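You operate a simulated robot arm through the tools that you are given. There is no shell and no other tool. Be economical: measure what you need, move in short steps, check, and stop when the job is done.

The job below is to be done with a simulated robot arm. You get a single attempt, and the scene is never put back.

TASK
Put the spray bottle on the cleaning shelf, shut the door and drop the safety lock into its keeper. Set down upright: spray bottle.
Where things are to end (x, y in the base frame): spray bottle within 60 mm of [860, 60].

It is judged by the outcome, as a careful person would: the job done as asked, and still so three seconds after it is handed in. It fails if anything else is knocked over, pushed out of place, dropped, spilled or broken.

THE ROBOT
A 7-joint arm with a two-finger parallel gripper on a trunk, on a base that drives. Base frame: it is fixed to the floor where the robot stands at the start and does not move with it; the origin is under the middle of the robot, x ahead of it, y to its left, z up. Lengths are in mm, angles in rad, forces in N, time in s.
With the tool pointing down near the work surface it reaches from about 140 to 620 mm from the robot's upright axis, wherever it stands. Its first joint turns from -2.897 to 2.897 rad. Places, roughly: cleaning cupboard door [700, 100, 1300]; cleaning shelf [900, 0, 1000]; hand brush (16x5x11 cm) [100, -900, 900]; lock keeper [700, 100, 900]; scrubbing pad (10x7x8 cm) [1000, -100, 1000]. Payload 1.57 kg.
The tool frame sits at the grasp point between the pads (the TCP): z along the fingers, y along the line on which they close. The tips reach 30 mm beyond it. Largest opening 80 mm; finger width 17, thickness 12; the body of the gripper, 40 by 82 mm, starts 80 mm behind the TCP.
Orientation is that of the tool frame in the base frame, as a unit quaternion [w, x, y, z]. With the fingers straight down and closing along the base's y, the tool's x points along the base's -x, its y along +y and its z along -z.

THE INTERFACE
- The arm moves only by the tool apply_moves. Its argument "commands" is a list of rows, each a list of 7 numbers: the shift along the tool's x, y, z in mm, then the turn, a rotation vector about the tool's x, y, z in rad, then the gripper command, from -1 (shut) to 1 (fully open), values between in proportion. In form: [[dx, dy, dz, wx, wy, wz, grip], ...]. A call has 1 to 20 rows; each row shifts and turns the commanded pose from where the row before left it, along the tool's axes as they then stand. Each row takes 0.2 s and may step no farther than 50 mm and 0.15 rad from the row before; otherwise, or with a gripper value out of range, the whole call is refused. A pose out of reach is approached as far as the arm can. The call stops where the force on the tool passes 40 N (or 10 N more than at its start, if that is more) or the arm is blocked; 0.2 s more then pass. Each finger travels about 72 mm/s and halts on what it meets, pressing with about 32 N; the grip force reading is that of the motor and also rises with nothing between the fingers. The clock runs only during rows and for 0.2 s after the last one: add rows that do not move to give the fingers time. It gives the time, the measured TCP pose, the force on the tool (base axes), the opening and the grip force at its end, in the units of the frame above (readings bear some noise), with the torque about the TCP (base axes, N m) and any sound that the robot's microphone picked up, and new pictures: "pictures" is both (left out), scene, wrist or none.
- Cameras (640 x 400 px; columns grow to the right, rows downward): "scene" is now at [253.7, -27.3, 1556.5]; the picture's right is [-0.28, -0.96, 0.00], its down [-0.58, 0.17, -0.80] and it looks along [0.77, -0.23, -0.60] (base axes); focal length 214 px, centre (320, 200). "wrist" rides on the gripper at [72, -7, -122] in the tool frame; the picture's right is [0.09, 1.00, 0.00], its down [-0.84, 0.08, -0.54] and it looks along [-0.54, 0.05, 0.84] (tool axes); focal length 238 px, centre (320, 200). There is no depth. A picture from a camera that has moved, and an enlarged one, comes with that camera's place and axes in the base frame and with its lens.
- move_column(by): slides the trunk up (or, below 0, down) by that many mm; the arm and the scene camera ride with it, the base frame stays. It gives what a move gives, with no picture.
- base_move(legs): drives the robot by 1 to 6 legs, each [ahead, left, turn to the left] in mm, mm and rad, along the robot's own axes; the way and the turn of a leg run together, so that a leg with both is an arc; at most 1500 mm and 3.142 rad a leg. The arm and the cameras ride along, it lands a little off, and it stops where it bumps. It gives what a move gives, and a new picture of the scene camera.
- turn_head(pan, tilt): turns the head with the scene camera to pan (to the left, within 1.501 rad either way) and tilt (down, from -0.506 to 1.204), counted from straight ahead of the robot. It gives what a move gives, and a new picture of the scene camera.
- inspect(camera, box): a new picture of the part [left, top, right, bottom] of that camera's present view, enlarged. It takes no simulated time.
- close_job(): hands the job in; it is judged then, once.

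Work in short steps. Places have to be worked out from the pictures, the camera data and where the tool is seen: move nearer, look again, correct. Check each grasp and each placing, and mend what went wrong. You have 120 turns and 260 pictures in all, those below and enlarged ones among them. Open the gripper and draw the arm clear of the work before you hand the job in, unless the task says otherwise; then end with one line.

The tools are called after "Request:" by a JSON object that holds its "method" and its "body". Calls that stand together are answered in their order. apply_moves: Moves the arm, as the interface text tells. Its arguments: {"type":"object","properties":{"commands":{"type":"array","items":{"type":"array","items":{"type":"number"}}},"pictures":{"type":"string","enum":["both","scene","wrist","none"]}},"required":["commands"]} The other tools are called the same way: move_column (by) slides the trunk up or down; base_move (legs) drives the base; turn_head (pan, tilt) turns the head that bears the scene camera; inspect (camera, box) takes an enlarged picture of a part of a camera's view; close_job () hands the job in.

At the start:

```text
time_s: 0.0
ee_pos: [479.7, -90.8, 1370.3]
ee_rot: [0.001, 0.0, 1.0, 0.0]
ft_force: [0.2, -0.4, -0.9]
torque: [0.01, 0.03, 0.01]
finger_gap: 79.9
grasp_force: 0.1
trunk travel left (down, up): [-775.0, 215.0]
robot x, y, heading: [-1.8, 1.1, -0.002]
head pan, tilt: [-0.288, 0.644]
```

scene: 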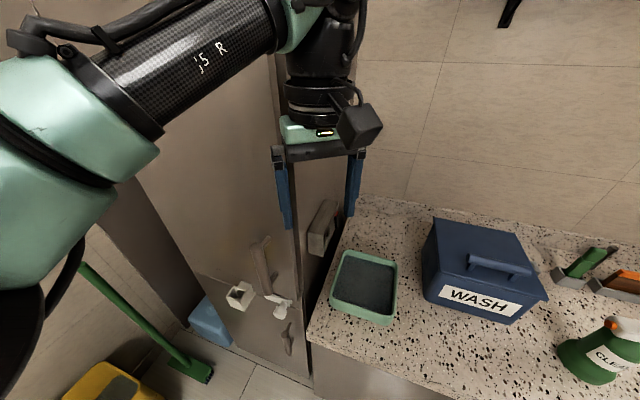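
wrist: 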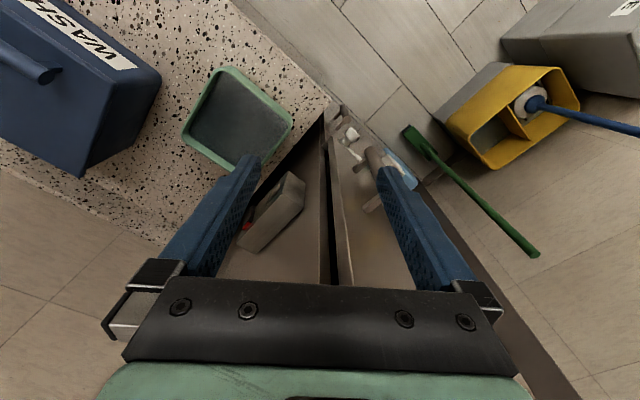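

The cupboard seems to stand ahead with its door ajar, and the spray bottle stands on the counter to the right. I look around with the head and enlarge the lock area.

Request:
{"method": "inspect", "body": {"camera": "scene", "box": [180, 140, 400, 380]}}

Request:
{"method": "turn_head", "body": {"pan": -0.9, "tilt": 0.6}}

Request:
{"method": "turn_head", "body": {"pan": 0.2, "tilt": 0.3}}

```text
1.67 times, centred on (290, 260) of scene
camera zoom: at [253.7, -27.3, 1556.5], right [-0.28, -0.96, 0.0], down [-0.58, 0.17, -0.8], along [0.77, -0.23, -0.6], focal length 358 px, centre (370, 100)
```

zoom: 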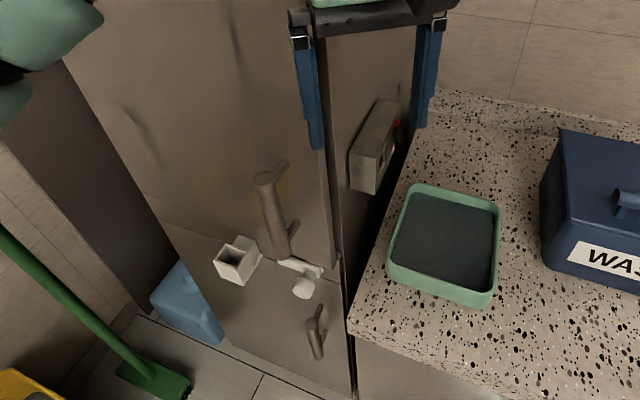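

```text
time_s: 1.0
ee_pos: [479.2, -92.1, 1370.0]
ee_rot: [0.0, -0.001, 1.0, 0.0]
ft_force: [0.4, 0.2, 0.6]
torque: [0.0, -0.03, -0.01]
finger_gap: 79.8
grasp_force: 0.0
trunk travel left (down, up): [-775.0, 215.0]
robot x, y, heading: [0.1, -0.4, 0.0]
head pan, tilt: [-0.901, 0.6]
camera scene: at [225.3, -71.8, 1560.3], right [-0.78, -0.62, 0.0], down [-0.35, 0.44, -0.83], along [0.51, -0.65, -0.56], focal length 214 px, centre (320, 200)
```

scene: 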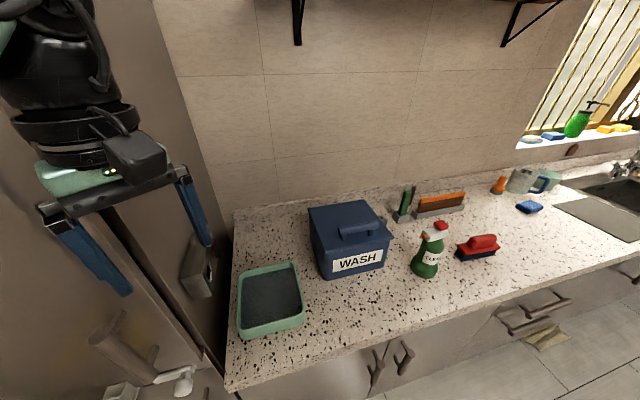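

```text
time_s: 2.3
ee_pos: [479.1, -91.3, 1370.2]
ee_rot: [0.0, 0.0, 1.0, 0.0]
ft_force: [0.1, -0.7, 0.1]
torque: [-0.02, 0.03, 0.02]
finger_gap: 80.1
grasp_force: 0.1
trunk travel left (down, up): [-775.0, 215.0]
robot x, y, heading: [1.5, -4.1, -0.001]
head pan, tilt: [0.201, 0.3]
camera scene: at [261.8, 15.9, 1587.7], right [0.2, -0.98, 0.0], down [-0.29, -0.06, -0.96], along [0.94, 0.19, -0.3], focal length 214 px, centre (320, 200)
```

scene: 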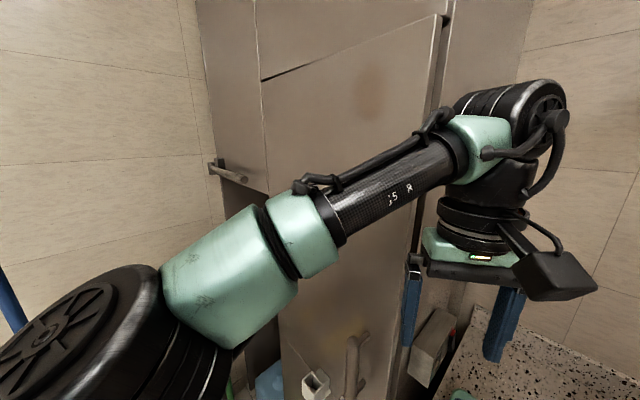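

The counter runs diagonally; I need a clear view of the cupboard, so I back up and look.

Request:
{"method": "base_move", "body": {"legs": [[-600, 0, 0]]}}

Request:
{"method": "turn_head", "body": {"pan": 0.0, "tilt": 0.3}}

```text
time_s: 5.8
ee_pos: [-141.2, -91.0, 1370.5]
ee_rot: [0.0, -0.001, 1.0, 0.0]
ft_force: [0.5, -0.4, -0.1]
torque: [0.0, -0.03, 0.0]
finger_gap: 79.8
grasp_force: 0.1
trunk travel left (down, up): [-775.0, 215.0]
robot x, y, heading: [-622.5, 1.0, 0.001]
head pan, tilt: [0.201, 0.3]
camera scene: at [-358.8, 15.9, 1587.8], right [0.2, -0.98, 0.0], down [-0.29, -0.06, -0.96], along [0.94, 0.19, -0.3], focal length 214 px, centre (320, 200)
```

scene: 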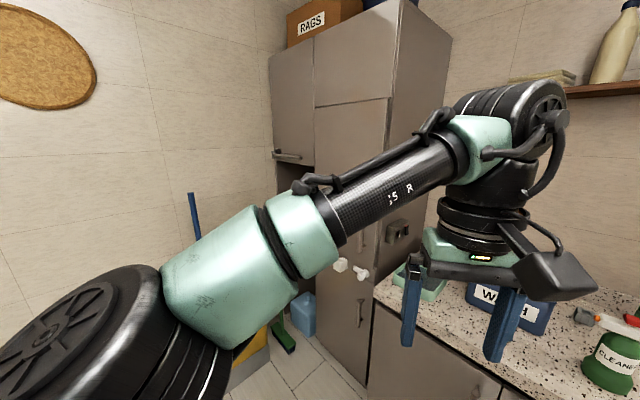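

```text
time_s: 6.6
ee_pos: [-141.8, -90.0, 1370.0]
ee_rot: [0.0, -0.001, 1.0, 0.0]
ft_force: [0.2, 0.7, -0.2]
torque: [0.0, 0.02, 0.02]
finger_gap: 80.0
grasp_force: 0.0
trunk travel left (down, up): [-775.0, 215.0]
robot x, y, heading: [-617.9, -0.3, -0.0]
head pan, tilt: [0.0, 0.3]
camera scene: at [-356.9, -2.6, 1587.8], right [0.0, -1.0, 0.0], down [-0.3, 0.0, -0.96], along [0.96, 0.0, -0.3], focal length 214 px, centre (320, 200)
```

scene: 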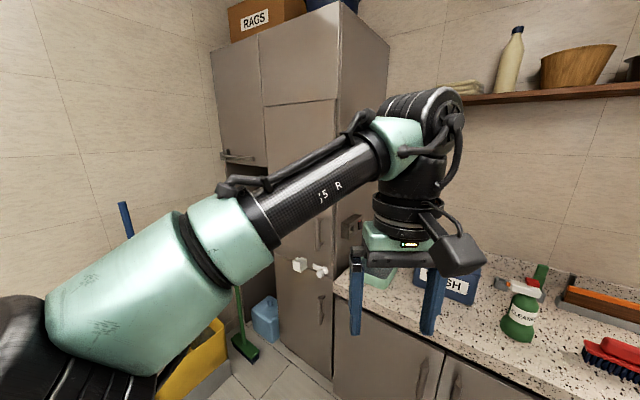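

The tall unit stands rotated, its front facing roughly (-0.8, 0.6). I enlarge the door and lock from here.

Request:
{"method": "inspect", "body": {"camera": "scene", "box": [250, 200, 400, 300]}}

Request:
{"method": "inspect", "body": {"camera": "scene", "box": [200, 30, 400, 180]}}

```text
4.00 times, centred on (325, 250) of scene
camera zoom: at [-356.9, -2.6, 1587.8], right [0.0, -1.0, 0.0], down [-0.3, 0.0, -0.96], along [0.96, 0.0, -0.3], focal length 858 px, centre (300, 0)
```

zoom: 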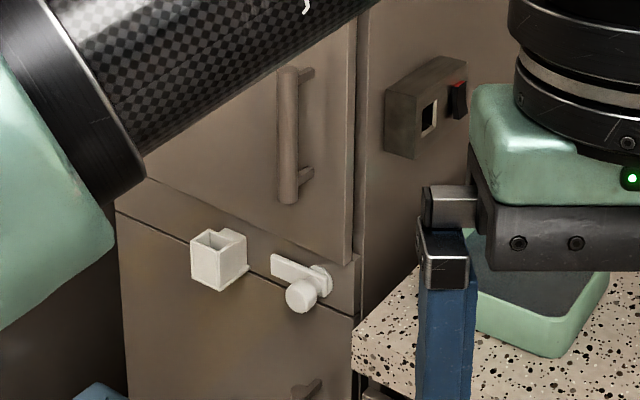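

```text
2.67 times, centred on (300, 105) of scene
camera zoom: at [-356.9, -2.6, 1587.8], right [0.0, -1.0, 0.0], down [-0.3, 0.0, -0.96], along [0.96, 0.0, -0.3], focal length 572 px, centre (373, 453)
```

zoom: 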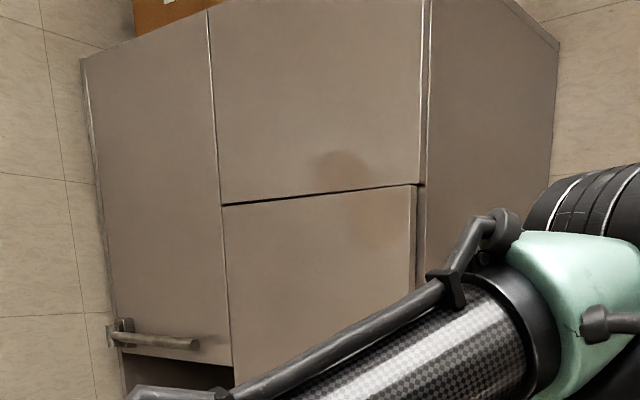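

The door is slightly ajar, with its hinge likely on the left; the lock and keeper sit just below it. The face direction works out at about -0.62 rad, so I drive round to face it squarely.

Request:
{"method": "base_move", "body": {"legs": [[300, 430, 0], [250, 0, 0], [0, 0, -0.618]]}}

Request:
{"method": "turn_head", "body": {"pan": -0.1, "tilt": 0.6}}

```text
time_s: 12.7
ee_pos: [259.8, 63.7, 1369.8]
ee_rot: [0.0, 0.309, 0.951, 0.0]
ft_force: [-0.1, -0.1, -0.4]
torque: [0.02, -0.03, 0.0]
finger_gap: 79.7
grasp_force: 0.0
trunk travel left (down, up): [-775.0, 215.0]
robot x, y, heading: [-75.6, 424.7, -0.632]
head pan, tilt: [0.0, 0.3]
camera scene: at [139.4, 263.0, 1587.8], right [-0.59, -0.81, 0.0], down [-0.24, 0.17, -0.96], along [0.77, -0.56, -0.3], focal length 214 px, centre (320, 200)
```

scene: 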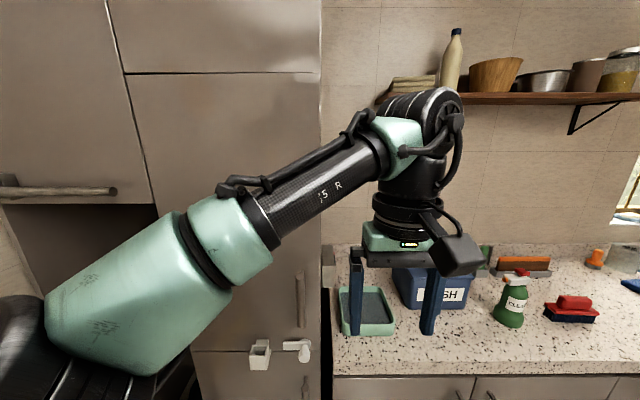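

```text
time_s: 13.5
ee_pos: [260.9, 65.7, 1370.1]
ee_rot: [-0.001, 0.309, 0.951, 0.0]
ft_force: [0.2, -0.5, 0.6]
torque: [0.04, 0.0, 0.0]
finger_gap: 80.1
grasp_force: 0.1
trunk travel left (down, up): [-775.0, 215.0]
robot x, y, heading: [-70.3, 419.4, -0.628]
head pan, tilt: [-0.099, 0.6]
camera scene: at [129.9, 259.2, 1560.4], right [-0.67, -0.75, 0.0], down [-0.42, 0.38, -0.83], along [0.62, -0.55, -0.56], focal length 214 px, centre (320, 200)
```

scene: 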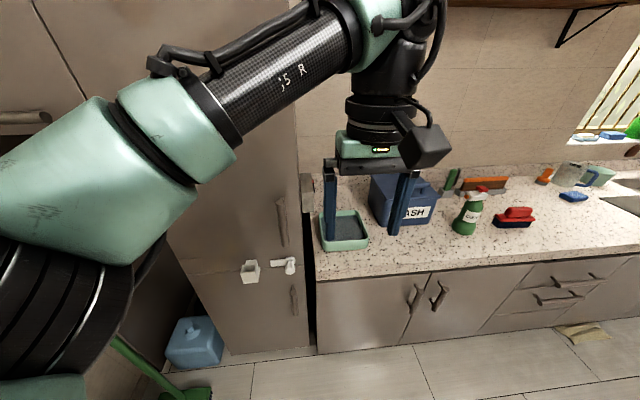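

Now square to the units. I enlarge the lock and the door's edge.

Request:
{"method": "inspect", "body": {"camera": "scene", "box": [160, 170, 340, 350]}}

Request:
{"method": "inspect", "body": {"camera": "scene", "box": [230, 240, 310, 290]}}

```text
2.22 times, centred on (250, 260) of scene
camera zoom: at [129.9, 259.2, 1560.4], right [-0.67, -0.75, 0.0], down [-0.42, 0.38, -0.83], along [0.62, -0.55, -0.56], focal length 477 px, centre (476, 67)
```

zoom: 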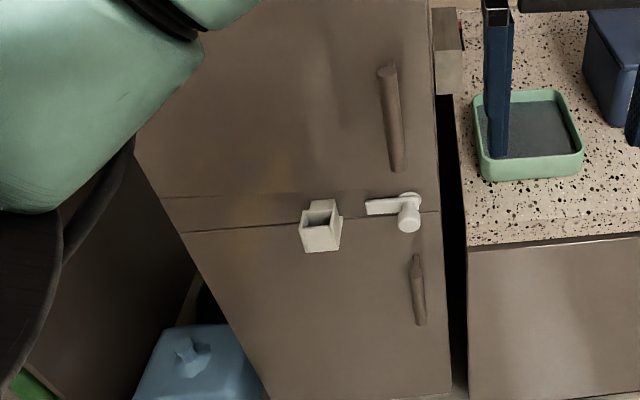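

```text
8.00 times, centred on (270, 265) of scene
camera zoom: at [129.9, 259.2, 1560.4], right [-0.67, -0.75, 0.0], down [-0.42, 0.38, -0.83], along [0.62, -0.55, -0.56], focal length 1716 px, centre (720, -320)
```

zoom: 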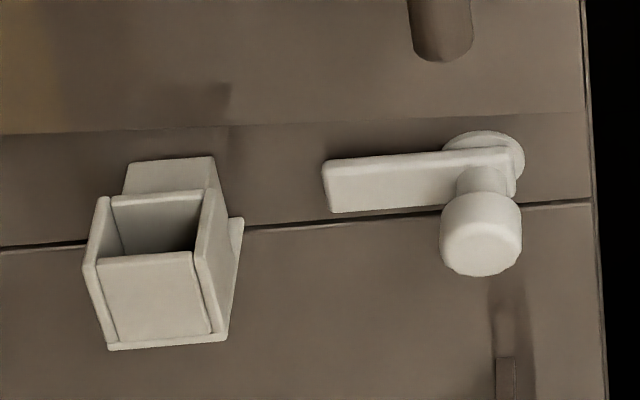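

The keeper is an open-topped box; the lock is an arm with a knob. I lower the trunk to look at them from nearly level.

Request:
{"method": "move_column", "body": {"by": -450}}

Request:
{"method": "turn_head", "body": {"pan": 0.0, "tilt": 0.2}}

```text
refused: -450 is not a number from -400 to 400
```

```text
time_s: 14.3
ee_pos: [260.0, 65.5, 1370.4]
ee_rot: [0.0, 0.309, 0.951, 0.0]
ft_force: [-0.5, 0.2, -0.4]
torque: [-0.03, -0.01, 0.0]
finger_gap: 80.1
grasp_force: 0.1
trunk travel left (down, up): [-775.0, 215.0]
robot x, y, heading: [-72.9, 417.1, -0.627]
head pan, tilt: [0.0, 0.201]
camera scene: at [139.2, 263.1, 1597.0], right [-0.59, -0.81, 0.0], down [-0.16, 0.12, -0.98], along [0.79, -0.58, -0.2], focal length 214 px, centre (320, 200)
```

scene: 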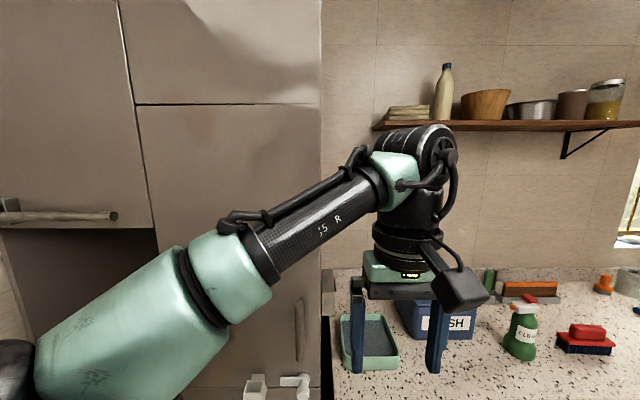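

Limited to 400 at a time; I lower 400.

Request:
{"method": "move_column", "body": {"by": -400}}

Request:
{"method": "turn_head", "body": {"pan": 0.0, "tilt": 0.35}}

Request:
{"method": "inspect", "body": {"camera": "wrist", "box": [0, 0, 640, 400]}}

```text
time_s: 18.2
ee_pos: [261.0, 65.9, 971.1]
ee_rot: [0.001, 0.309, 0.951, 0.0]
ft_force: [-1.2, 0.4, -0.2]
torque: [0.0, 0.0, 0.0]
finger_gap: 79.8
grasp_force: 0.0
trunk travel left (down, up): [-375.0, 615.0]
robot x, y, heading: [-73.7, 420.9, -0.627]
head pan, tilt: [0.0, 0.201]
```

```text
time_s: 18.9
ee_pos: [261.5, 65.1, 969.9]
ee_rot: [0.0, 0.308, 0.951, 0.0]
ft_force: [0.1, 0.6, 0.2]
torque: [-0.01, -0.01, 0.01]
finger_gap: 79.8
grasp_force: 0.1
trunk travel left (down, up): [-375.0, 615.0]
robot x, y, heading: [-73.6, 421.3, -0.629]
head pan, tilt: [0.0, 0.351]
camera scene: at [139.2, 263.2, 1183.1], right [-0.59, -0.81, 0.0], down [-0.28, 0.2, -0.94], along [0.76, -0.55, -0.34], focal length 214 px, centre (320, 200)
```

scene: 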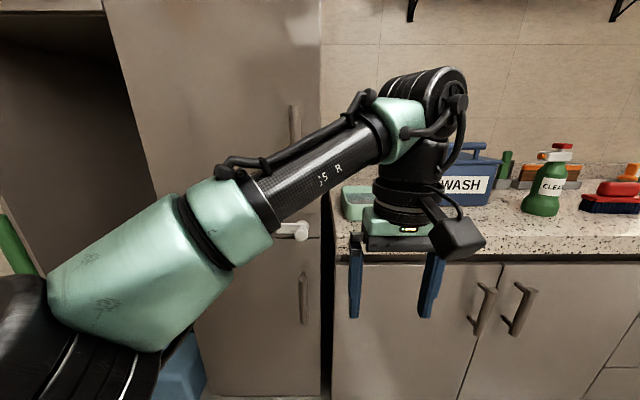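

```text
1.00 times, centred on (320, 200) of wrist (not enlarged: the box is as wide or as high as the picture)
camera zoom: at [198.7, 103.6, 1091.8], right [0.51, 0.86, 0.0], down [0.72, -0.43, 0.54], along [0.47, -0.28, -0.84], focal length 238 px, centre (320, 200)
```

zoom: 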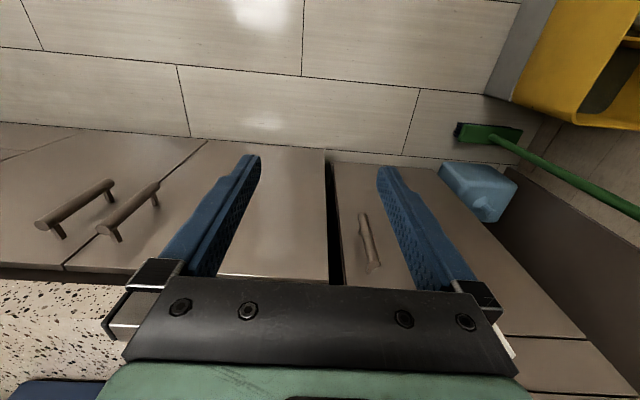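

The arm hides the lock. I turn the tool half round about its axis (camera to the front side) so that, pitched level, the wrist camera will ride above the hand.

Request:
{"method": "apply_moves", "body": {"commands": [[0, 0, 0, 0, 0, 0.15, 1], [0, 0, 0, 0, 0, 0.15, 1], [0, 0, 0, 0, 0, 0.15, 1], [0, 0, 0, 0, 0, 0.15, 1], [0, 0, 0, 0, 0, 0.15, 1], [0, 0, 0, 0, 0, 0.15, 1], [0, 0, 0, 0, 0, 0.15, 1], [0, 0, 0, 0, 0, 0.15, 1], [0, 0, 0, 0, 0, 0.15, 1], [0, 0, 0, 0, 0, 0.15, 1], [0, 0, 0, 0, 0, 0.1416, 1], [0, 0, 0, 0, 0, 0.15, 1], [0, 0, 0, 0, 0, 0.15, 1], [0, 0, 0, 0, 0, 0.15, 1], [0, 0, 0, 0, 0, 0.15, 1], [0, 0, 0, 0, 0, 0.15, 1], [0, 0, 0, 0, 0, 0.15, 1], [0, 0, 0, 0, 0, 0.15, 1], [0, 0, 0, 0, 0, 0.15, 1], [0, 0, 0, 0, 0, 0.15, 1]], "pictures": "scene"}}

```text
time_s: 23.1
ee_pos: [260.9, 64.7, 970.6]
ee_rot: [0.0, 0.971, -0.238, 0.0]
ft_force: [0.2, -0.4, 0.4]
torque: [-0.01, 0.02, 0.0]
finger_gap: 79.8
grasp_force: 0.0
trunk travel left (down, up): [-375.0, 615.0]
robot x, y, heading: [-71.8, 419.2, -0.625]
head pan, tilt: [0.0, 0.351]
camera scene: at [139.2, 263.2, 1183.0], right [-0.59, -0.81, 0.0], down [-0.28, 0.2, -0.94], along [0.76, -0.55, -0.34], focal length 214 px, centre (320, 200)
```

scene: 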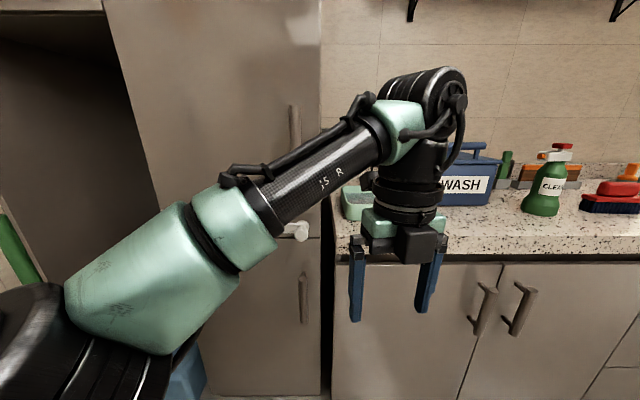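

The wrist turns freely. I finish the turn and pitch the tool level, pointing at the cupboard.

Request:
{"method": "apply_moves", "body": {"commands": [[0, 0, 0, 0, 0, 0.148, 1], [0, 0, 0, 0, 0.15, 0, 1], [0, 0, 0, 0, 0.15, 0, 1], [0, 0, 0, 0, 0.15, 0, 1], [0, 0, 0, 0, 0.15, 0, 1], [0, 0, 0, 0, 0.15, 0, 1], [0, 0, 0, 0, 0.15, 0, 1], [0, 0, 0, 0, 0.15, 0, 1], [0, 0, 0, 0, 0.15, 0, 1], [0, 0, 0, 0, 0.15, 0, 1], [0, 0, 0, 0, 0.15, 0, 1], [0, 0, 0, 0, 0.07, 0, 1]], "pictures": "both"}}

```text
time_s: 25.7
ee_pos: [267.4, 50.9, 970.6]
ee_rot: [0.218, 0.673, -0.217, 0.673]
ft_force: [-1.0, 0.0, -1.0]
torque: [-0.04, -0.01, 0.01]
finger_gap: 80.0
grasp_force: 0.0
out of reach, approached as far as the arm can: row 10, 11
trunk travel left (down, up): [-375.0, 615.0]
robot x, y, heading: [-75.3, 418.3, -0.628]
head pan, tilt: [0.0, 0.351]
camera scene: at [139.2, 263.2, 1183.1], right [-0.59, -0.81, 0.0], down [-0.28, 0.2, -0.94], along [0.76, -0.55, -0.34], focal length 214 px, centre (320, 200)
camera wrist: at [172.8, 130.1, 1042.5], right [-0.58, -0.81, 0.09], down [-0.48, 0.25, -0.84], along [0.65, -0.53, -0.54], focal length 238 px, centre (320, 200)
```

scene: 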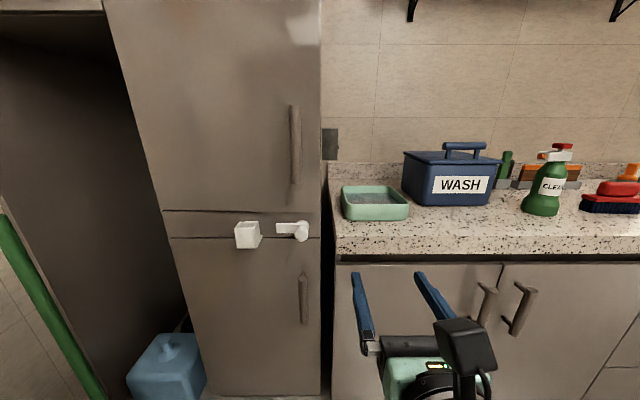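
wrist: 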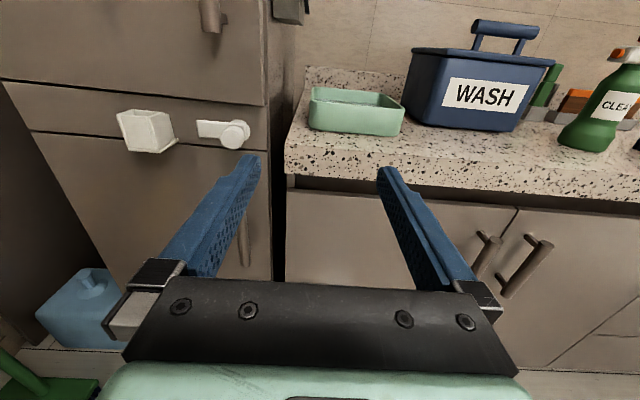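

Clear view now. Enlarging the lock and the door's edges.

Request:
{"method": "inspect", "body": {"camera": "scene", "box": [220, 205, 340, 265]}}

Request:
{"method": "inspect", "body": {"camera": "scene", "box": [80, 0, 350, 240]}}

Request:
{"method": "inspect", "body": {"camera": "wrist", "box": [90, 80, 310, 180]}}

```text
5.33 times, centred on (280, 235) of scene
camera zoom: at [139.2, 263.2, 1183.1], right [-0.59, -0.81, 0.0], down [-0.28, 0.2, -0.94], along [0.76, -0.55, -0.34], focal length 1144 px, centre (533, 13)
```

zoom: 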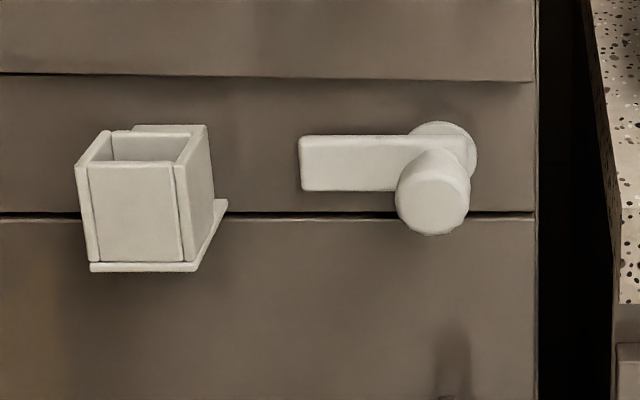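

```text
1.67 times, centred on (215, 120) of scene
camera zoom: at [139.2, 263.2, 1183.1], right [-0.59, -0.81, 0.0], down [-0.28, 0.2, -0.94], along [0.76, -0.55, -0.34], focal length 358 px, centre (495, 333)
```

zoom: 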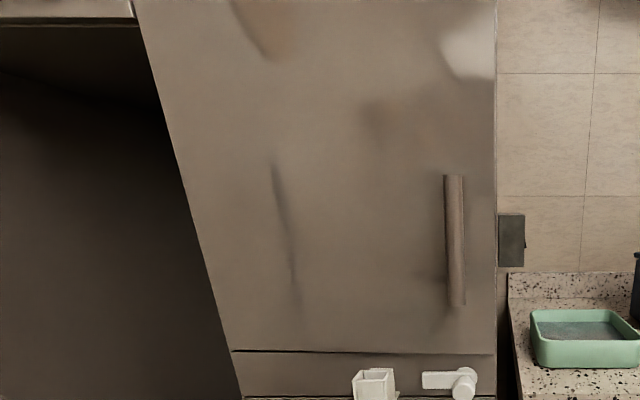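

```text
2.91 times, centred on (200, 130) of wrist
camera zoom: at [172.8, 130.1, 1042.5], right [-0.58, -0.81, 0.09], down [-0.48, 0.25, -0.84], along [0.65, -0.53, -0.54], focal length 693 px, centre (669, 404)
```

zoom: 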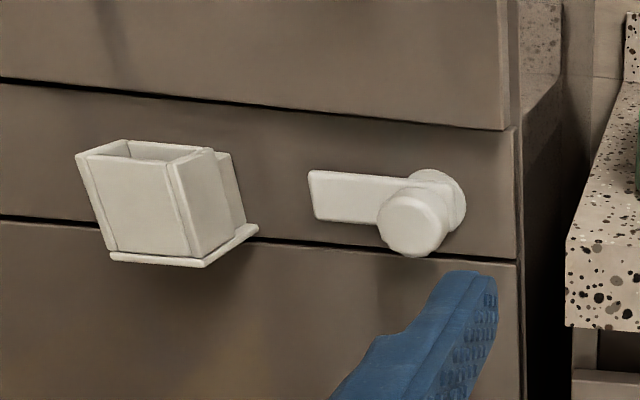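

The door looks shut and the handle stands at roughly (587, 8, z 1050–1220), hinge at the left near (860, 297). I raise the trunk and drive nearer for pulling the handle.

Request:
{"method": "move_column", "body": {"by": 165}}

Request:
{"method": "base_move", "body": {"legs": [[160, 80, 0]]}}

Request:
{"method": "apply_moves", "body": {"commands": [[0, -20, 0, 0, 0, 0, 1], [0, -20, 0, 0, 0, 0, 1]], "pictures": "both"}}

```text
time_s: 27.6
ee_pos: [268.3, 52.4, 1134.7]
ee_rot: [0.217, 0.673, -0.217, 0.672]
ft_force: [-0.1, 0.0, 1.0]
torque: [-0.02, -0.01, 0.0]
finger_gap: 79.9
grasp_force: 0.1
trunk travel left (down, up): [-540.0, 450.0]
robot x, y, heading: [-78.2, 421.2, -0.629]
head pan, tilt: [0.0, 0.351]
```

```text
time_s: 29.1
ee_pos: [445.0, 28.9, 1135.4]
ee_rot: [0.215, 0.674, -0.215, 0.673]
ft_force: [0.3, -0.1, 0.1]
torque: [0.01, -0.01, -0.04]
finger_gap: 80.2
grasp_force: 0.1
trunk travel left (down, up): [-540.0, 450.0]
robot x, y, heading: [99.5, 395.6, -0.62]
head pan, tilt: [0.0, 0.351]
camera scene: at [314.7, 238.5, 1347.9], right [-0.58, -0.81, 0.0], down [-0.28, 0.2, -0.94], along [0.76, -0.55, -0.34], focal length 214 px, centre (320, 200)
```

scene: 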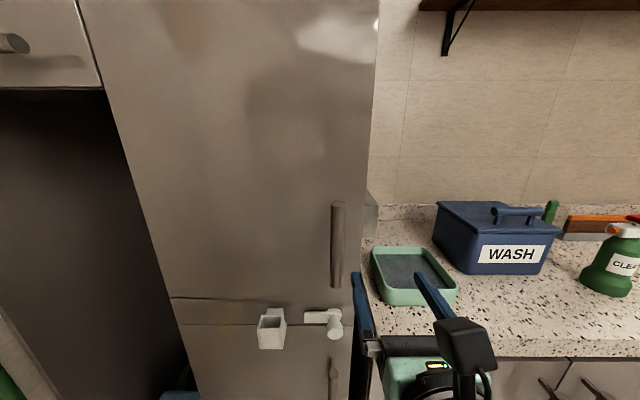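

```text
time_s: 29.6
ee_pos: [473.7, 50.7, 1134.7]
ee_rot: [0.215, 0.674, -0.215, 0.673]
ft_force: [0.2, 1.5, -0.5]
torque: [-0.02, 0.02, 0.03]
finger_gap: 80.0
grasp_force: 0.0
out of reach, approached as far as the arm can: row 1, 2
trunk travel left (down, up): [-540.0, 450.0]
robot x, y, heading: [102.6, 392.9, -0.62]
head pan, tilt: [0.0, 0.351]
camera scene: at [313.9, 238.8, 1348.1], right [-0.58, -0.81, 0.0], down [-0.28, 0.2, -0.94], along [0.76, -0.55, -0.34], focal length 214 px, centre (320, 200)
camera wrist: at [379.3, 128.5, 1206.5], right [-0.58, -0.81, 0.09], down [-0.49, 0.25, -0.84], along [0.66, -0.53, -0.54], focal length 238 px, centre (320, 200)
```

scene: 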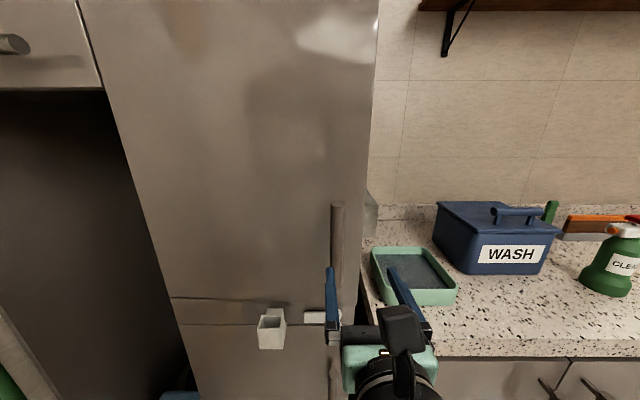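
wrist: 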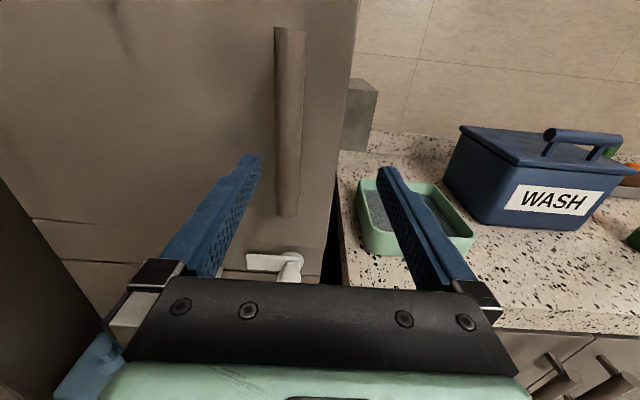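

Handle is about 30 mm left of the finger centre and 65–115 mm ahead. I shift left and advance part of the way.

Request:
{"method": "apply_moves", "body": {"commands": [[0, -30, 0, 0, 0, 0, 1], [0, 0, 25, 0, 0, 0, 1], [0, 0, 25, 0, 0, 0, 1], [0, 0, 0, 0, 0, 0, 1]], "pictures": "both"}}

```text
time_s: 30.6
ee_pos: [537.1, 39.6, 1132.9]
ee_rot: [0.216, 0.674, -0.216, 0.672]
ft_force: [-0.6, -0.4, -0.4]
torque: [0.01, 0.0, 0.0]
finger_gap: 79.8
grasp_force: 0.0
out of reach, approached as far as the arm can: row 1
trunk travel left (down, up): [-540.0, 450.0]
robot x, y, heading: [99.6, 399.7, -0.622]
head pan, tilt: [0.0, 0.351]
camera scene: at [313.9, 238.6, 1348.1], right [-0.58, -0.81, 0.0], down [-0.28, 0.2, -0.94], along [0.76, -0.55, -0.34], focal length 214 px, centre (320, 200)
camera wrist: at [441.4, 117.0, 1203.7], right [-0.58, -0.81, 0.09], down [-0.49, 0.25, -0.84], along [0.66, -0.53, -0.54], focal length 238 px, centre (320, 200)
```

scene: 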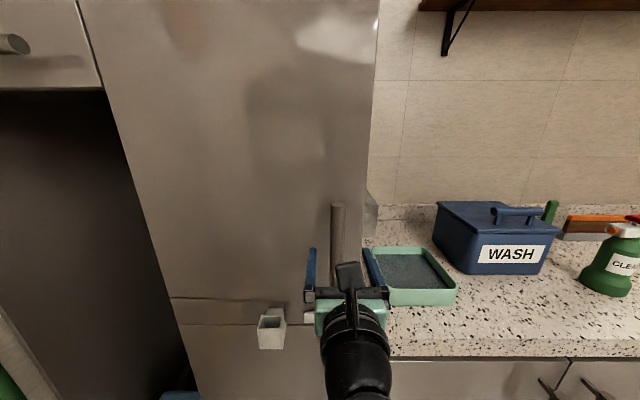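
wrist: 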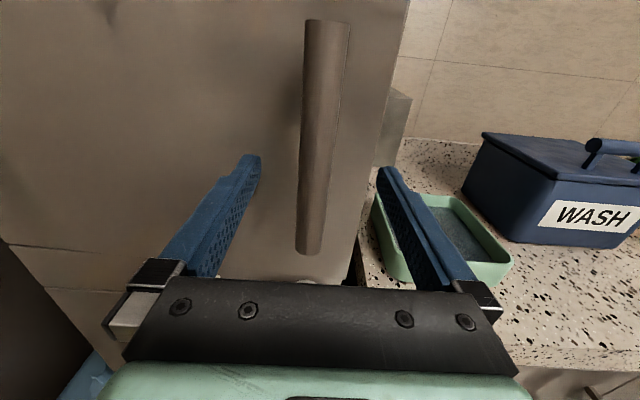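

Centred on the handle, which should be about 33 mm ahead of the TCP. I advance and close.

Request:
{"method": "apply_moves", "body": {"commands": [[0, 0, 15, 0, 0, 0, 1], [0, 0, 13, 0, 0, 0, 1], [0, 0, 0, 0, 0, 0, 1], [0, 0, 0, 0, 0, 0, -1], [0, 0, 0, 0, 0, 0, -1], [0, 0, 0, 0, 0, 0, -1], [0, 0, 0, 0, 0, 0, -1]], "pictures": "wrist"}}

```text
time_s: 32.2
ee_pos: [558.9, 27.9, 1131.2]
ee_rot: [0.215, 0.674, -0.215, 0.673]
ft_force: [1.6, 1.6, -0.5]
torque: [0.0, -0.01, 0.11]
finger_gap: 24.9
grasp_force: 36.6
trunk travel left (down, up): [-540.0, 450.0]
robot x, y, heading: [99.5, 393.8, -0.626]
head pan, tilt: [0.0, 0.351]
camera wrist: at [464.7, 104.2, 1204.5], right [-0.58, -0.81, 0.09], down [-0.49, 0.25, -0.84], along [0.66, -0.53, -0.54], focal length 238 px, centre (320, 200)
```

wrist: 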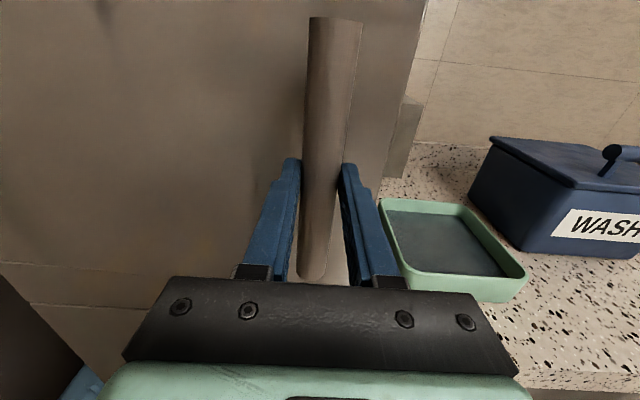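

Handle gripped (gap 25 mm). I start swinging the door open along its arc, turning the tool with it, and watch the force.

Request:
{"method": "apply_moves", "body": {"commands": [[0, -2, -10, -0.025, 0, 0, -1], [0, -4, -19, -0.05, 0, 0, -1], [0, -4.5, -19, -0.05, 0, 0, -1], [0, -4.5, -19, -0.05, 0, 0, -1], [0, 0, 0, 0, 0, 0, -1]], "pictures": "both"}}

```text
time_s: 33.5
ee_pos: [518.3, 81.3, 1132.4]
ee_rot: [0.272, 0.654, -0.271, 0.652]
ft_force: [5.8, 5.9, -1.1]
torque: [0.05, -0.3, 0.44]
finger_gap: 24.7
grasp_force: 36.3
trunk travel left (down, up): [-540.0, 450.0]
robot x, y, heading: [97.9, 394.3, -0.622]
head pan, tilt: [0.0, 0.351]
camera scene: at [315.0, 239.4, 1348.0], right [-0.58, -0.81, 0.0], down [-0.28, 0.2, -0.94], along [0.76, -0.55, -0.34], focal length 214 px, centre (320, 200)
camera wrist: at [437.8, 174.3, 1204.6], right [-0.71, -0.7, 0.09], down [-0.44, 0.33, -0.84], along [0.56, -0.63, -0.54], focal length 238 px, centre (320, 200)
```

scene: 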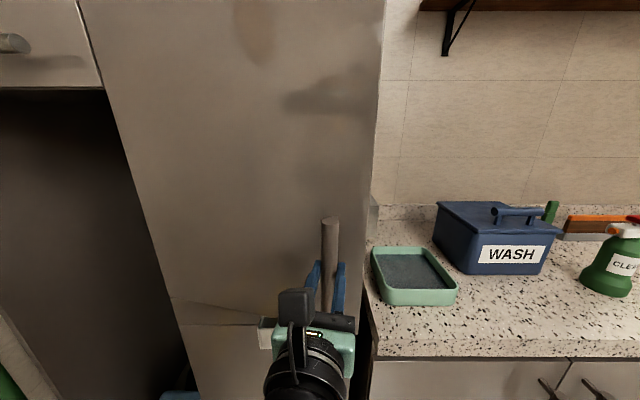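
wrist: 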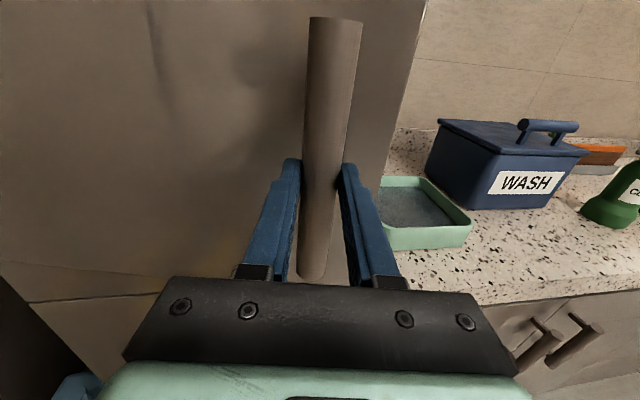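

Opening smoothly, small side force only. Continuing.

Request:
{"method": "apply_moves", "body": {"commands": [[0, -6, -19, -0.05, 0, 0, -1], [0, -6, -19, -0.05, 0, 0, -1], [0, -6, -19, -0.05, 0, 0, -1], [0, -6, -19, -0.05, 0, 0, -1], [0, 0, 0, 0, 0, 0, -1]], "pictures": "none"}}

```text
time_s: 34.6
ee_pos: [488.2, 144.1, 1131.8]
ee_rot: [0.343, 0.618, -0.345, 0.618]
ft_force: [-26.8, -12.8, -4.0]
torque: [-0.58, -0.24, -0.37]
finger_gap: 24.9
grasp_force: 36.8
out of reach, approached as far as the arm can: row 2, 3
trunk travel left (down, up): [-540.0, 450.0]
robot x, y, heading: [97.4, 393.9, -0.621]
head pan, tilt: [0.0, 0.351]
```

Door is ~0.38 rad open, and the arm is at its near limit. I open the gripper and back the base off along the tool's axis.

Request:
{"method": "apply_moves", "body": {"commands": [[0, 3, 0, 0, 0, 0, 1], [0, 0, 0, 0, 0, 0, 1], [0, 0, 0, 0, 0, 0, 1], [0, 0, 0, 0, 0, 0, 1], [0, 0, 0, 0, 0, 0, 1]], "pictures": "none"}}

Request:
{"method": "base_move", "body": {"legs": [[-138, 58, 0]]}}

Request:
{"method": "inspect", "body": {"camera": "wrist", "box": [0, 0, 640, 400]}}

```text
time_s: 35.9
ee_pos: [498.0, 148.1, 1131.5]
ee_rot: [0.337, 0.622, -0.337, 0.621]
ft_force: [-0.2, -0.9, 0.4]
torque: [0.03, 0.0, -0.02]
finger_gap: 80.0
grasp_force: 0.1
trunk travel left (down, up): [-540.0, 450.0]
robot x, y, heading: [102.0, 390.5, -0.621]
head pan, tilt: [0.0, 0.351]
```

```text
time_s: 37.2
ee_pos: [416.5, 276.2, 1131.3]
ee_rot: [0.338, 0.622, -0.337, 0.621]
ft_force: [-0.2, 0.1, 0.2]
torque: [0.0, -0.03, 0.0]
finger_gap: 80.0
grasp_force: 0.0
trunk travel left (down, up): [-540.0, 450.0]
robot x, y, heading: [16.8, 520.8, -0.62]
head pan, tilt: [0.0, 0.351]
camera scene: at [232.7, 367.0, 1348.2], right [-0.58, -0.81, 0.0], down [-0.28, 0.2, -0.94], along [0.76, -0.55, -0.34], focal length 214 px, centre (320, 200)
```

scene: 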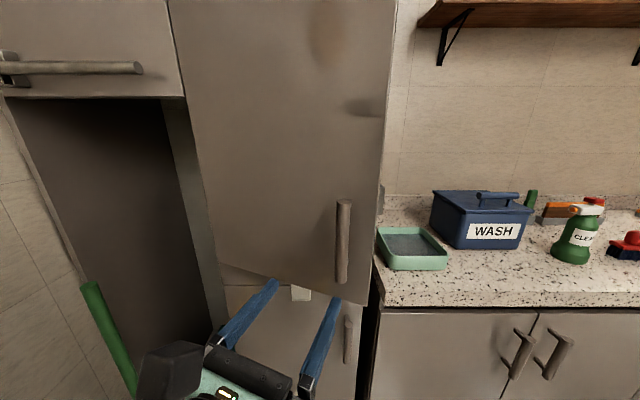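

```text
1.00 times, centred on (320, 200) of wrist (not enlarged: the box is as wide or as high as the picture)
camera zoom: at [356.2, 382.9, 1203.7], right [-0.83, -0.54, 0.09], down [-0.36, 0.41, -0.84], along [0.42, -0.73, -0.54], focal length 238 px, centre (320, 200)
```

zoom: 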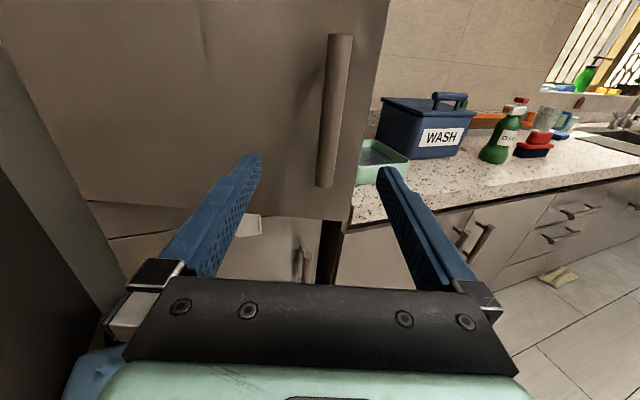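

The door stays where left. I swing the tool back to straight ahead, close the fingers and move to the right of the door's free edge, to push it open from inside.

Request:
{"method": "apply_moves", "body": {"commands": [[0, 0, 0, 0.13, 0, 0, -1], [0, 0, 0, 0.13, 0, 0, -1], [0, 0, 0, 0.12, 0, 0, -1], [0, 45, 0, 0, 0, 0, -1], [0, 45, 0, 0, 0, 0, -1], [0, 45, 0, 0, 0, 0, -1], [0, 45, 0, 0, 0, 0, -1], [0, 45, 0, 0, 0, 0, -1], [0, 0, 0, 0, 0, 0, -1]], "pictures": "both"}}

```text
time_s: 39.2
ee_pos: [331.1, 76.7, 1123.2]
ee_rot: [0.214, 0.675, -0.214, 0.673]
ft_force: [-0.4, 0.1, 0.1]
torque: [0.02, -0.03, -0.03]
finger_gap: 0.0
grasp_force: 21.9
out of reach, approached as far as the arm can: row 1, 2, 3, 4
trunk travel left (down, up): [-540.0, 450.0]
robot x, y, heading: [18.2, 521.2, -0.621]
head pan, tilt: [0.0, 0.351]
camera scene: at [233.3, 366.8, 1348.1], right [-0.58, -0.81, 0.0], down [-0.28, 0.2, -0.94], along [0.76, -0.55, -0.34], focal length 214 px, centre (320, 200)
camera wrist: at [236.0, 153.8, 1194.0], right [-0.57, -0.81, 0.09], down [-0.49, 0.25, -0.84], along [0.66, -0.52, -0.54], focal length 238 px, centre (320, 200)
```

scene: 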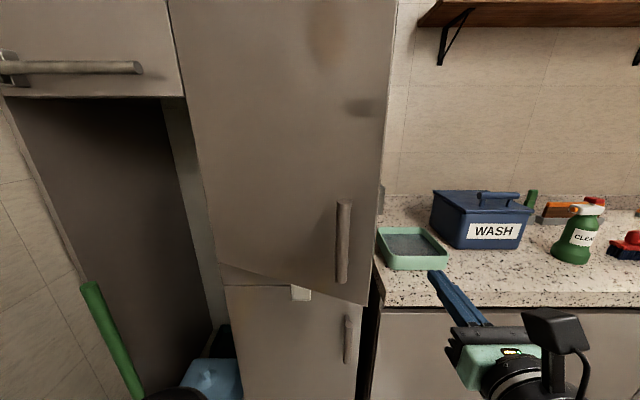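
wrist: 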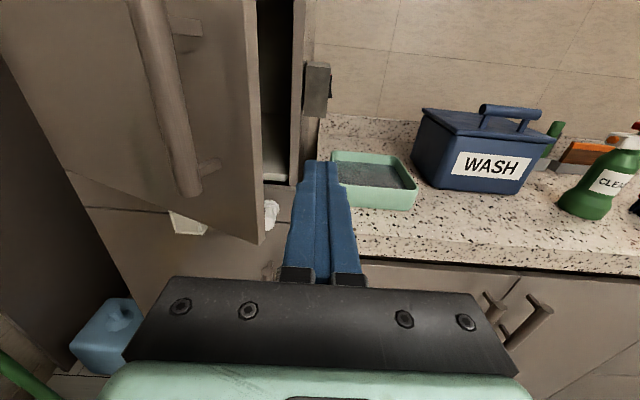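

The door's edge is clear on the left of the hand. I drive 120 mm ahead and extend 80 mm so that the fingers pass behind the edge.

Request:
{"method": "base_move", "body": {"legs": [[120, 0, 0]]}}

Request:
{"method": "apply_moves", "body": {"commands": [[0, 0, 40, 0, 0, 0, -1], [0, 0, 40, 0, 0, 0, -1], [0, 0, 0, 0, 0, 0, -1]], "pictures": "both"}}

```text
time_s: 40.5
ee_pos: [429.3, 4.7, 1121.4]
ee_rot: [0.214, 0.675, -0.215, 0.673]
ft_force: [0.1, -0.4, -0.6]
torque: [0.02, 0.01, 0.01]
finger_gap: 0.0
grasp_force: 21.3
trunk travel left (down, up): [-540.0, 450.0]
robot x, y, heading: [116.1, 451.9, -0.625]
head pan, tilt: [0.0, 0.351]
camera scene: at [331.4, 295.2, 1347.8], right [-0.58, -0.81, 0.0], down [-0.28, 0.2, -0.94], along [0.76, -0.55, -0.34], focal length 214 px, centre (320, 200)
```

scene: 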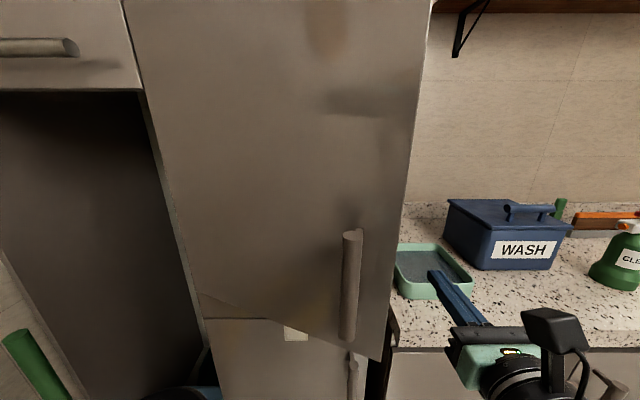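

```text
time_s: 41.3
ee_pos: [491.7, -37.9, 1122.0]
ee_rot: [0.214, 0.674, -0.214, 0.674]
ft_force: [-0.1, 0.4, 0.1]
torque: [0.03, -0.02, 0.03]
finger_gap: 0.0
grasp_force: 21.6
trunk travel left (down, up): [-540.0, 450.0]
robot x, y, heading: [117.0, 448.9, -0.625]
head pan, tilt: [0.0, 0.351]
camera scene: at [330.6, 295.7, 1348.1], right [-0.58, -0.81, 0.0], down [-0.28, 0.2, -0.94], along [0.76, -0.55, -0.34], focal length 214 px, centre (320, 200)
camera wrist: at [397.4, 38.8, 1194.4], right [-0.58, -0.81, 0.09], down [-0.49, 0.25, -0.84], along [0.66, -0.53, -0.54], focal length 238 px, centre (320, 200)
```

scene: 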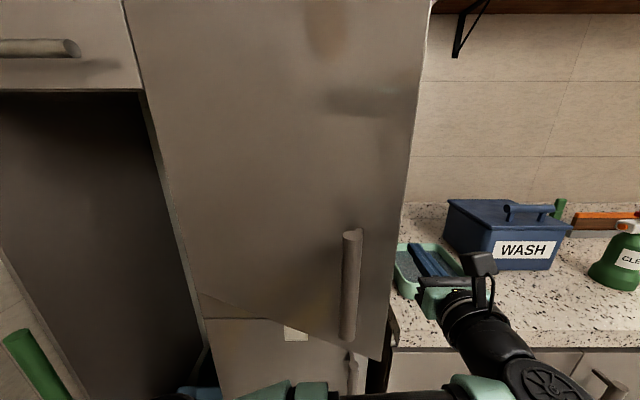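
wrist: 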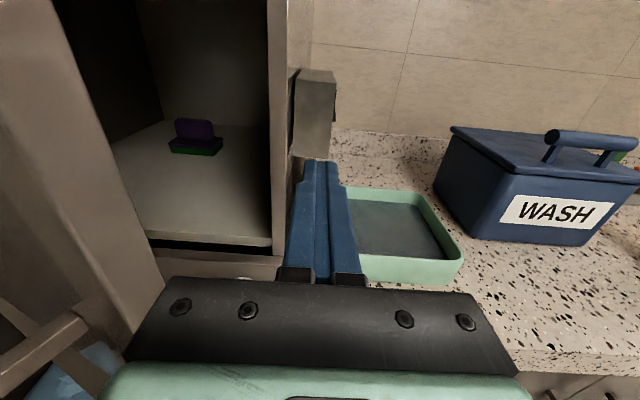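

The inside and the shelf are visible. I sweep left to push the door open from inside.

Request:
{"method": "apply_moves", "body": {"commands": [[0, -30, 0, 0, 0, 0, -1], [0, -30, 0, 0, 0, 0, -1], [0, -30, 0, 0, 0, 0, -1], [0, -30, 0, 0, 0, 0, -1], [0, -30, 0, 0, 0, 0, -1], [0, -30, 0, 0, 0, 0, -1], [0, 0, 0, 0, 0, 0, -1]], "pictures": "both"}}

```text
time_s: 42.0
ee_pos: [514.3, 7.7, 1122.6]
ee_rot: [0.236, 0.668, -0.234, 0.666]
ft_force: [-12.1, -7.5, 2.8]
torque: [0.19, -0.05, 0.78]
finger_gap: 0.0
grasp_force: 21.0
trunk travel left (down, up): [-540.0, 450.0]
robot x, y, heading: [115.7, 451.3, -0.634]
head pan, tilt: [0.0, 0.351]
stopped in row 3: the force on the tool passed its limit at 50 N (the readings are from after the stop); the commanded pose is now the measured one
camera scene: at [330.3, 295.5, 1348.1], right [-0.59, -0.81, 0.0], down [-0.28, 0.2, -0.94], along [0.76, -0.55, -0.34], focal length 214 px, centre (320, 200)
camera wrist: at [425.0, 91.1, 1194.5], right [-0.62, -0.78, 0.1], down [-0.47, 0.28, -0.84], along [0.62, -0.56, -0.54], focal length 238 px, centre (320, 200)
```

scene: 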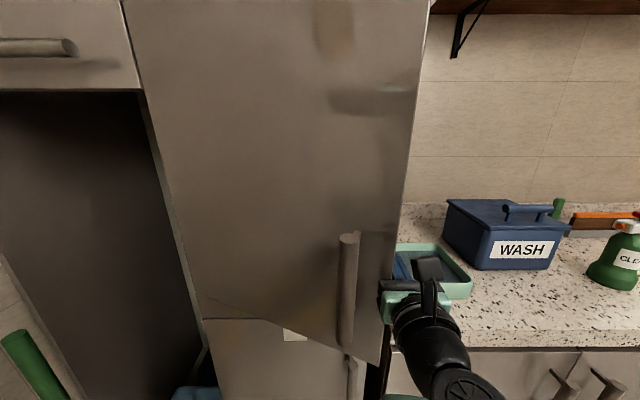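
wrist: 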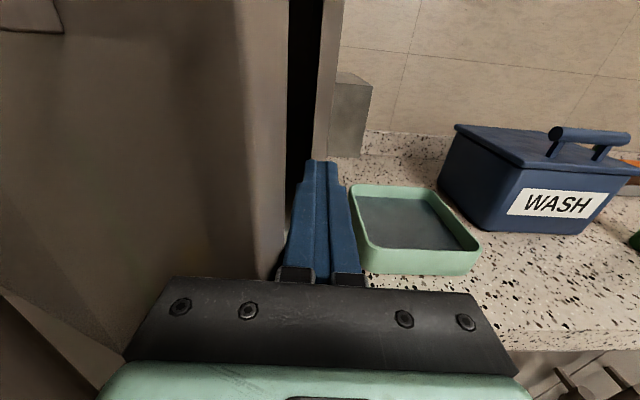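

The hand's body met the door's edge from outside. I move right, yaw the fingers leftwards so that the tips hook behind the edge, and look.

Request:
{"method": "apply_moves", "body": {"commands": [[0, 40, 0, 0, 0, 0, -1], [0, 20, 0, 0.13, 0, 0, -1], [0, 0, 0, 0.13, 0, 0, -1], [0, 0, 0, 0.13, 0, 0, -1], [0, 0, 0, 0.13, 0, 0, -1], [0, 0, 0, 0, 0, 0, -1]], "pictures": "both"}}

```text
time_s: 43.4
ee_pos: [482.3, -34.9, 1121.9]
ee_rot: [0.049, 0.706, -0.049, 0.705]
ft_force: [-0.2, 0.2, -0.3]
torque: [-0.01, -0.02, -0.01]
finger_gap: 0.0
grasp_force: 21.1
trunk travel left (down, up): [-540.0, 450.0]
robot x, y, heading: [117.2, 449.6, -0.622]
head pan, tilt: [0.0, 0.351]
camera scene: at [330.0, 295.2, 1348.1], right [-0.59, -0.81, 0.0], down [-0.28, 0.2, -0.94], along [0.76, -0.55, -0.34], focal length 214 px, centre (320, 200)
camera wrist: at [364.1, -11.0, 1193.9], right [-0.14, -0.99, 0.09], down [-0.55, 0.0, -0.83], along [0.82, -0.16, -0.54], focal length 238 px, centre (320, 200)
```

scene: 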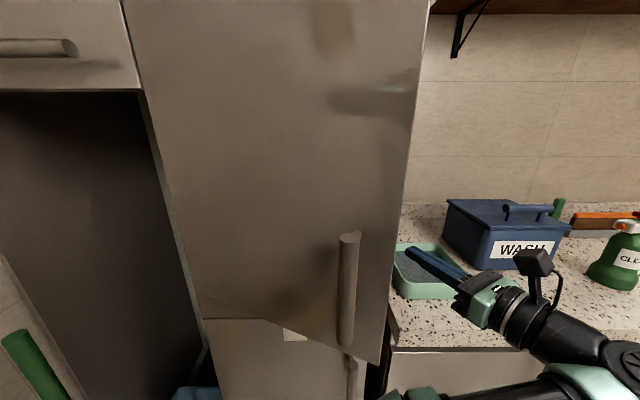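
wrist: 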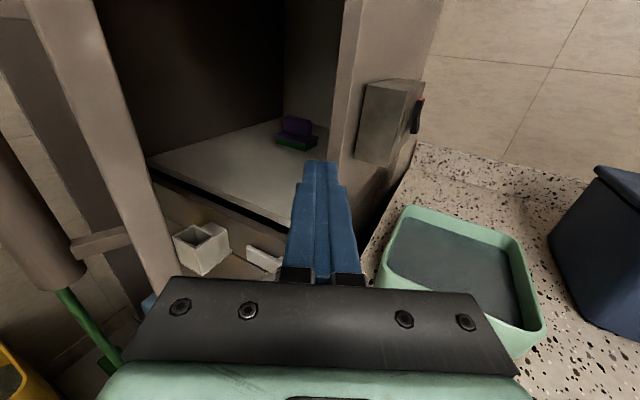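

Now the fingers can go in behind the edge. I advance 17 mm and close the gap leftward to just about touching the door's inner edge.

Request:
{"method": "apply_moves", "body": {"commands": [[0, -2.4, 17, 0, 0, 0, -1], [0, -40, -5.6, 0, 0, 0, -1], [0, -30, -4.2, 0, 0, 0, -1], [0, -20, -8, 0, 0, 0, -1], [0, -22, -12, 0, 0, 0, -1], [0, 0, 0, 0, 0, 0, -1]], "pictures": "both"}}

```text
time_s: 44.8
ee_pos: [487.5, 80.2, 1122.4]
ee_rot: [0.049, 0.706, -0.049, 0.704]
ft_force: [0.0, -0.8, -0.3]
torque: [-0.02, 0.0, 0.02]
finger_gap: 0.0
grasp_force: 21.7
trunk travel left (down, up): [-540.0, 450.0]
robot x, y, heading: [114.6, 449.3, -0.627]
head pan, tilt: [0.0, 0.351]
camera scene: at [330.0, 294.9, 1348.0], right [-0.59, -0.81, 0.0], down [-0.28, 0.2, -0.94], along [0.76, -0.55, -0.34], focal length 214 px, centre (320, 200)
camera wrist: at [368.0, 104.1, 1194.7], right [-0.14, -0.99, 0.09], down [-0.55, 0.0, -0.83], along [0.82, -0.17, -0.54], focal length 238 px, centre (320, 200)
```

scene: 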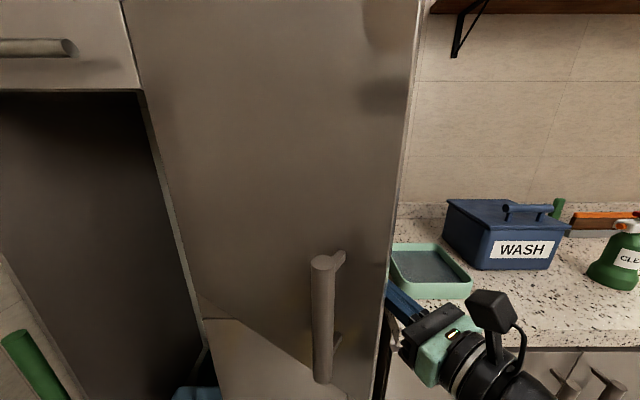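
wrist: 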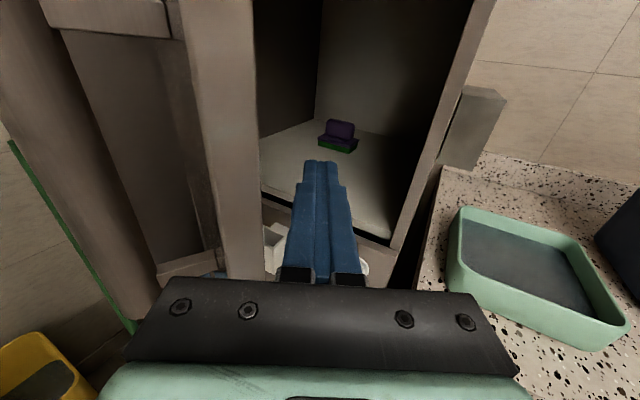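

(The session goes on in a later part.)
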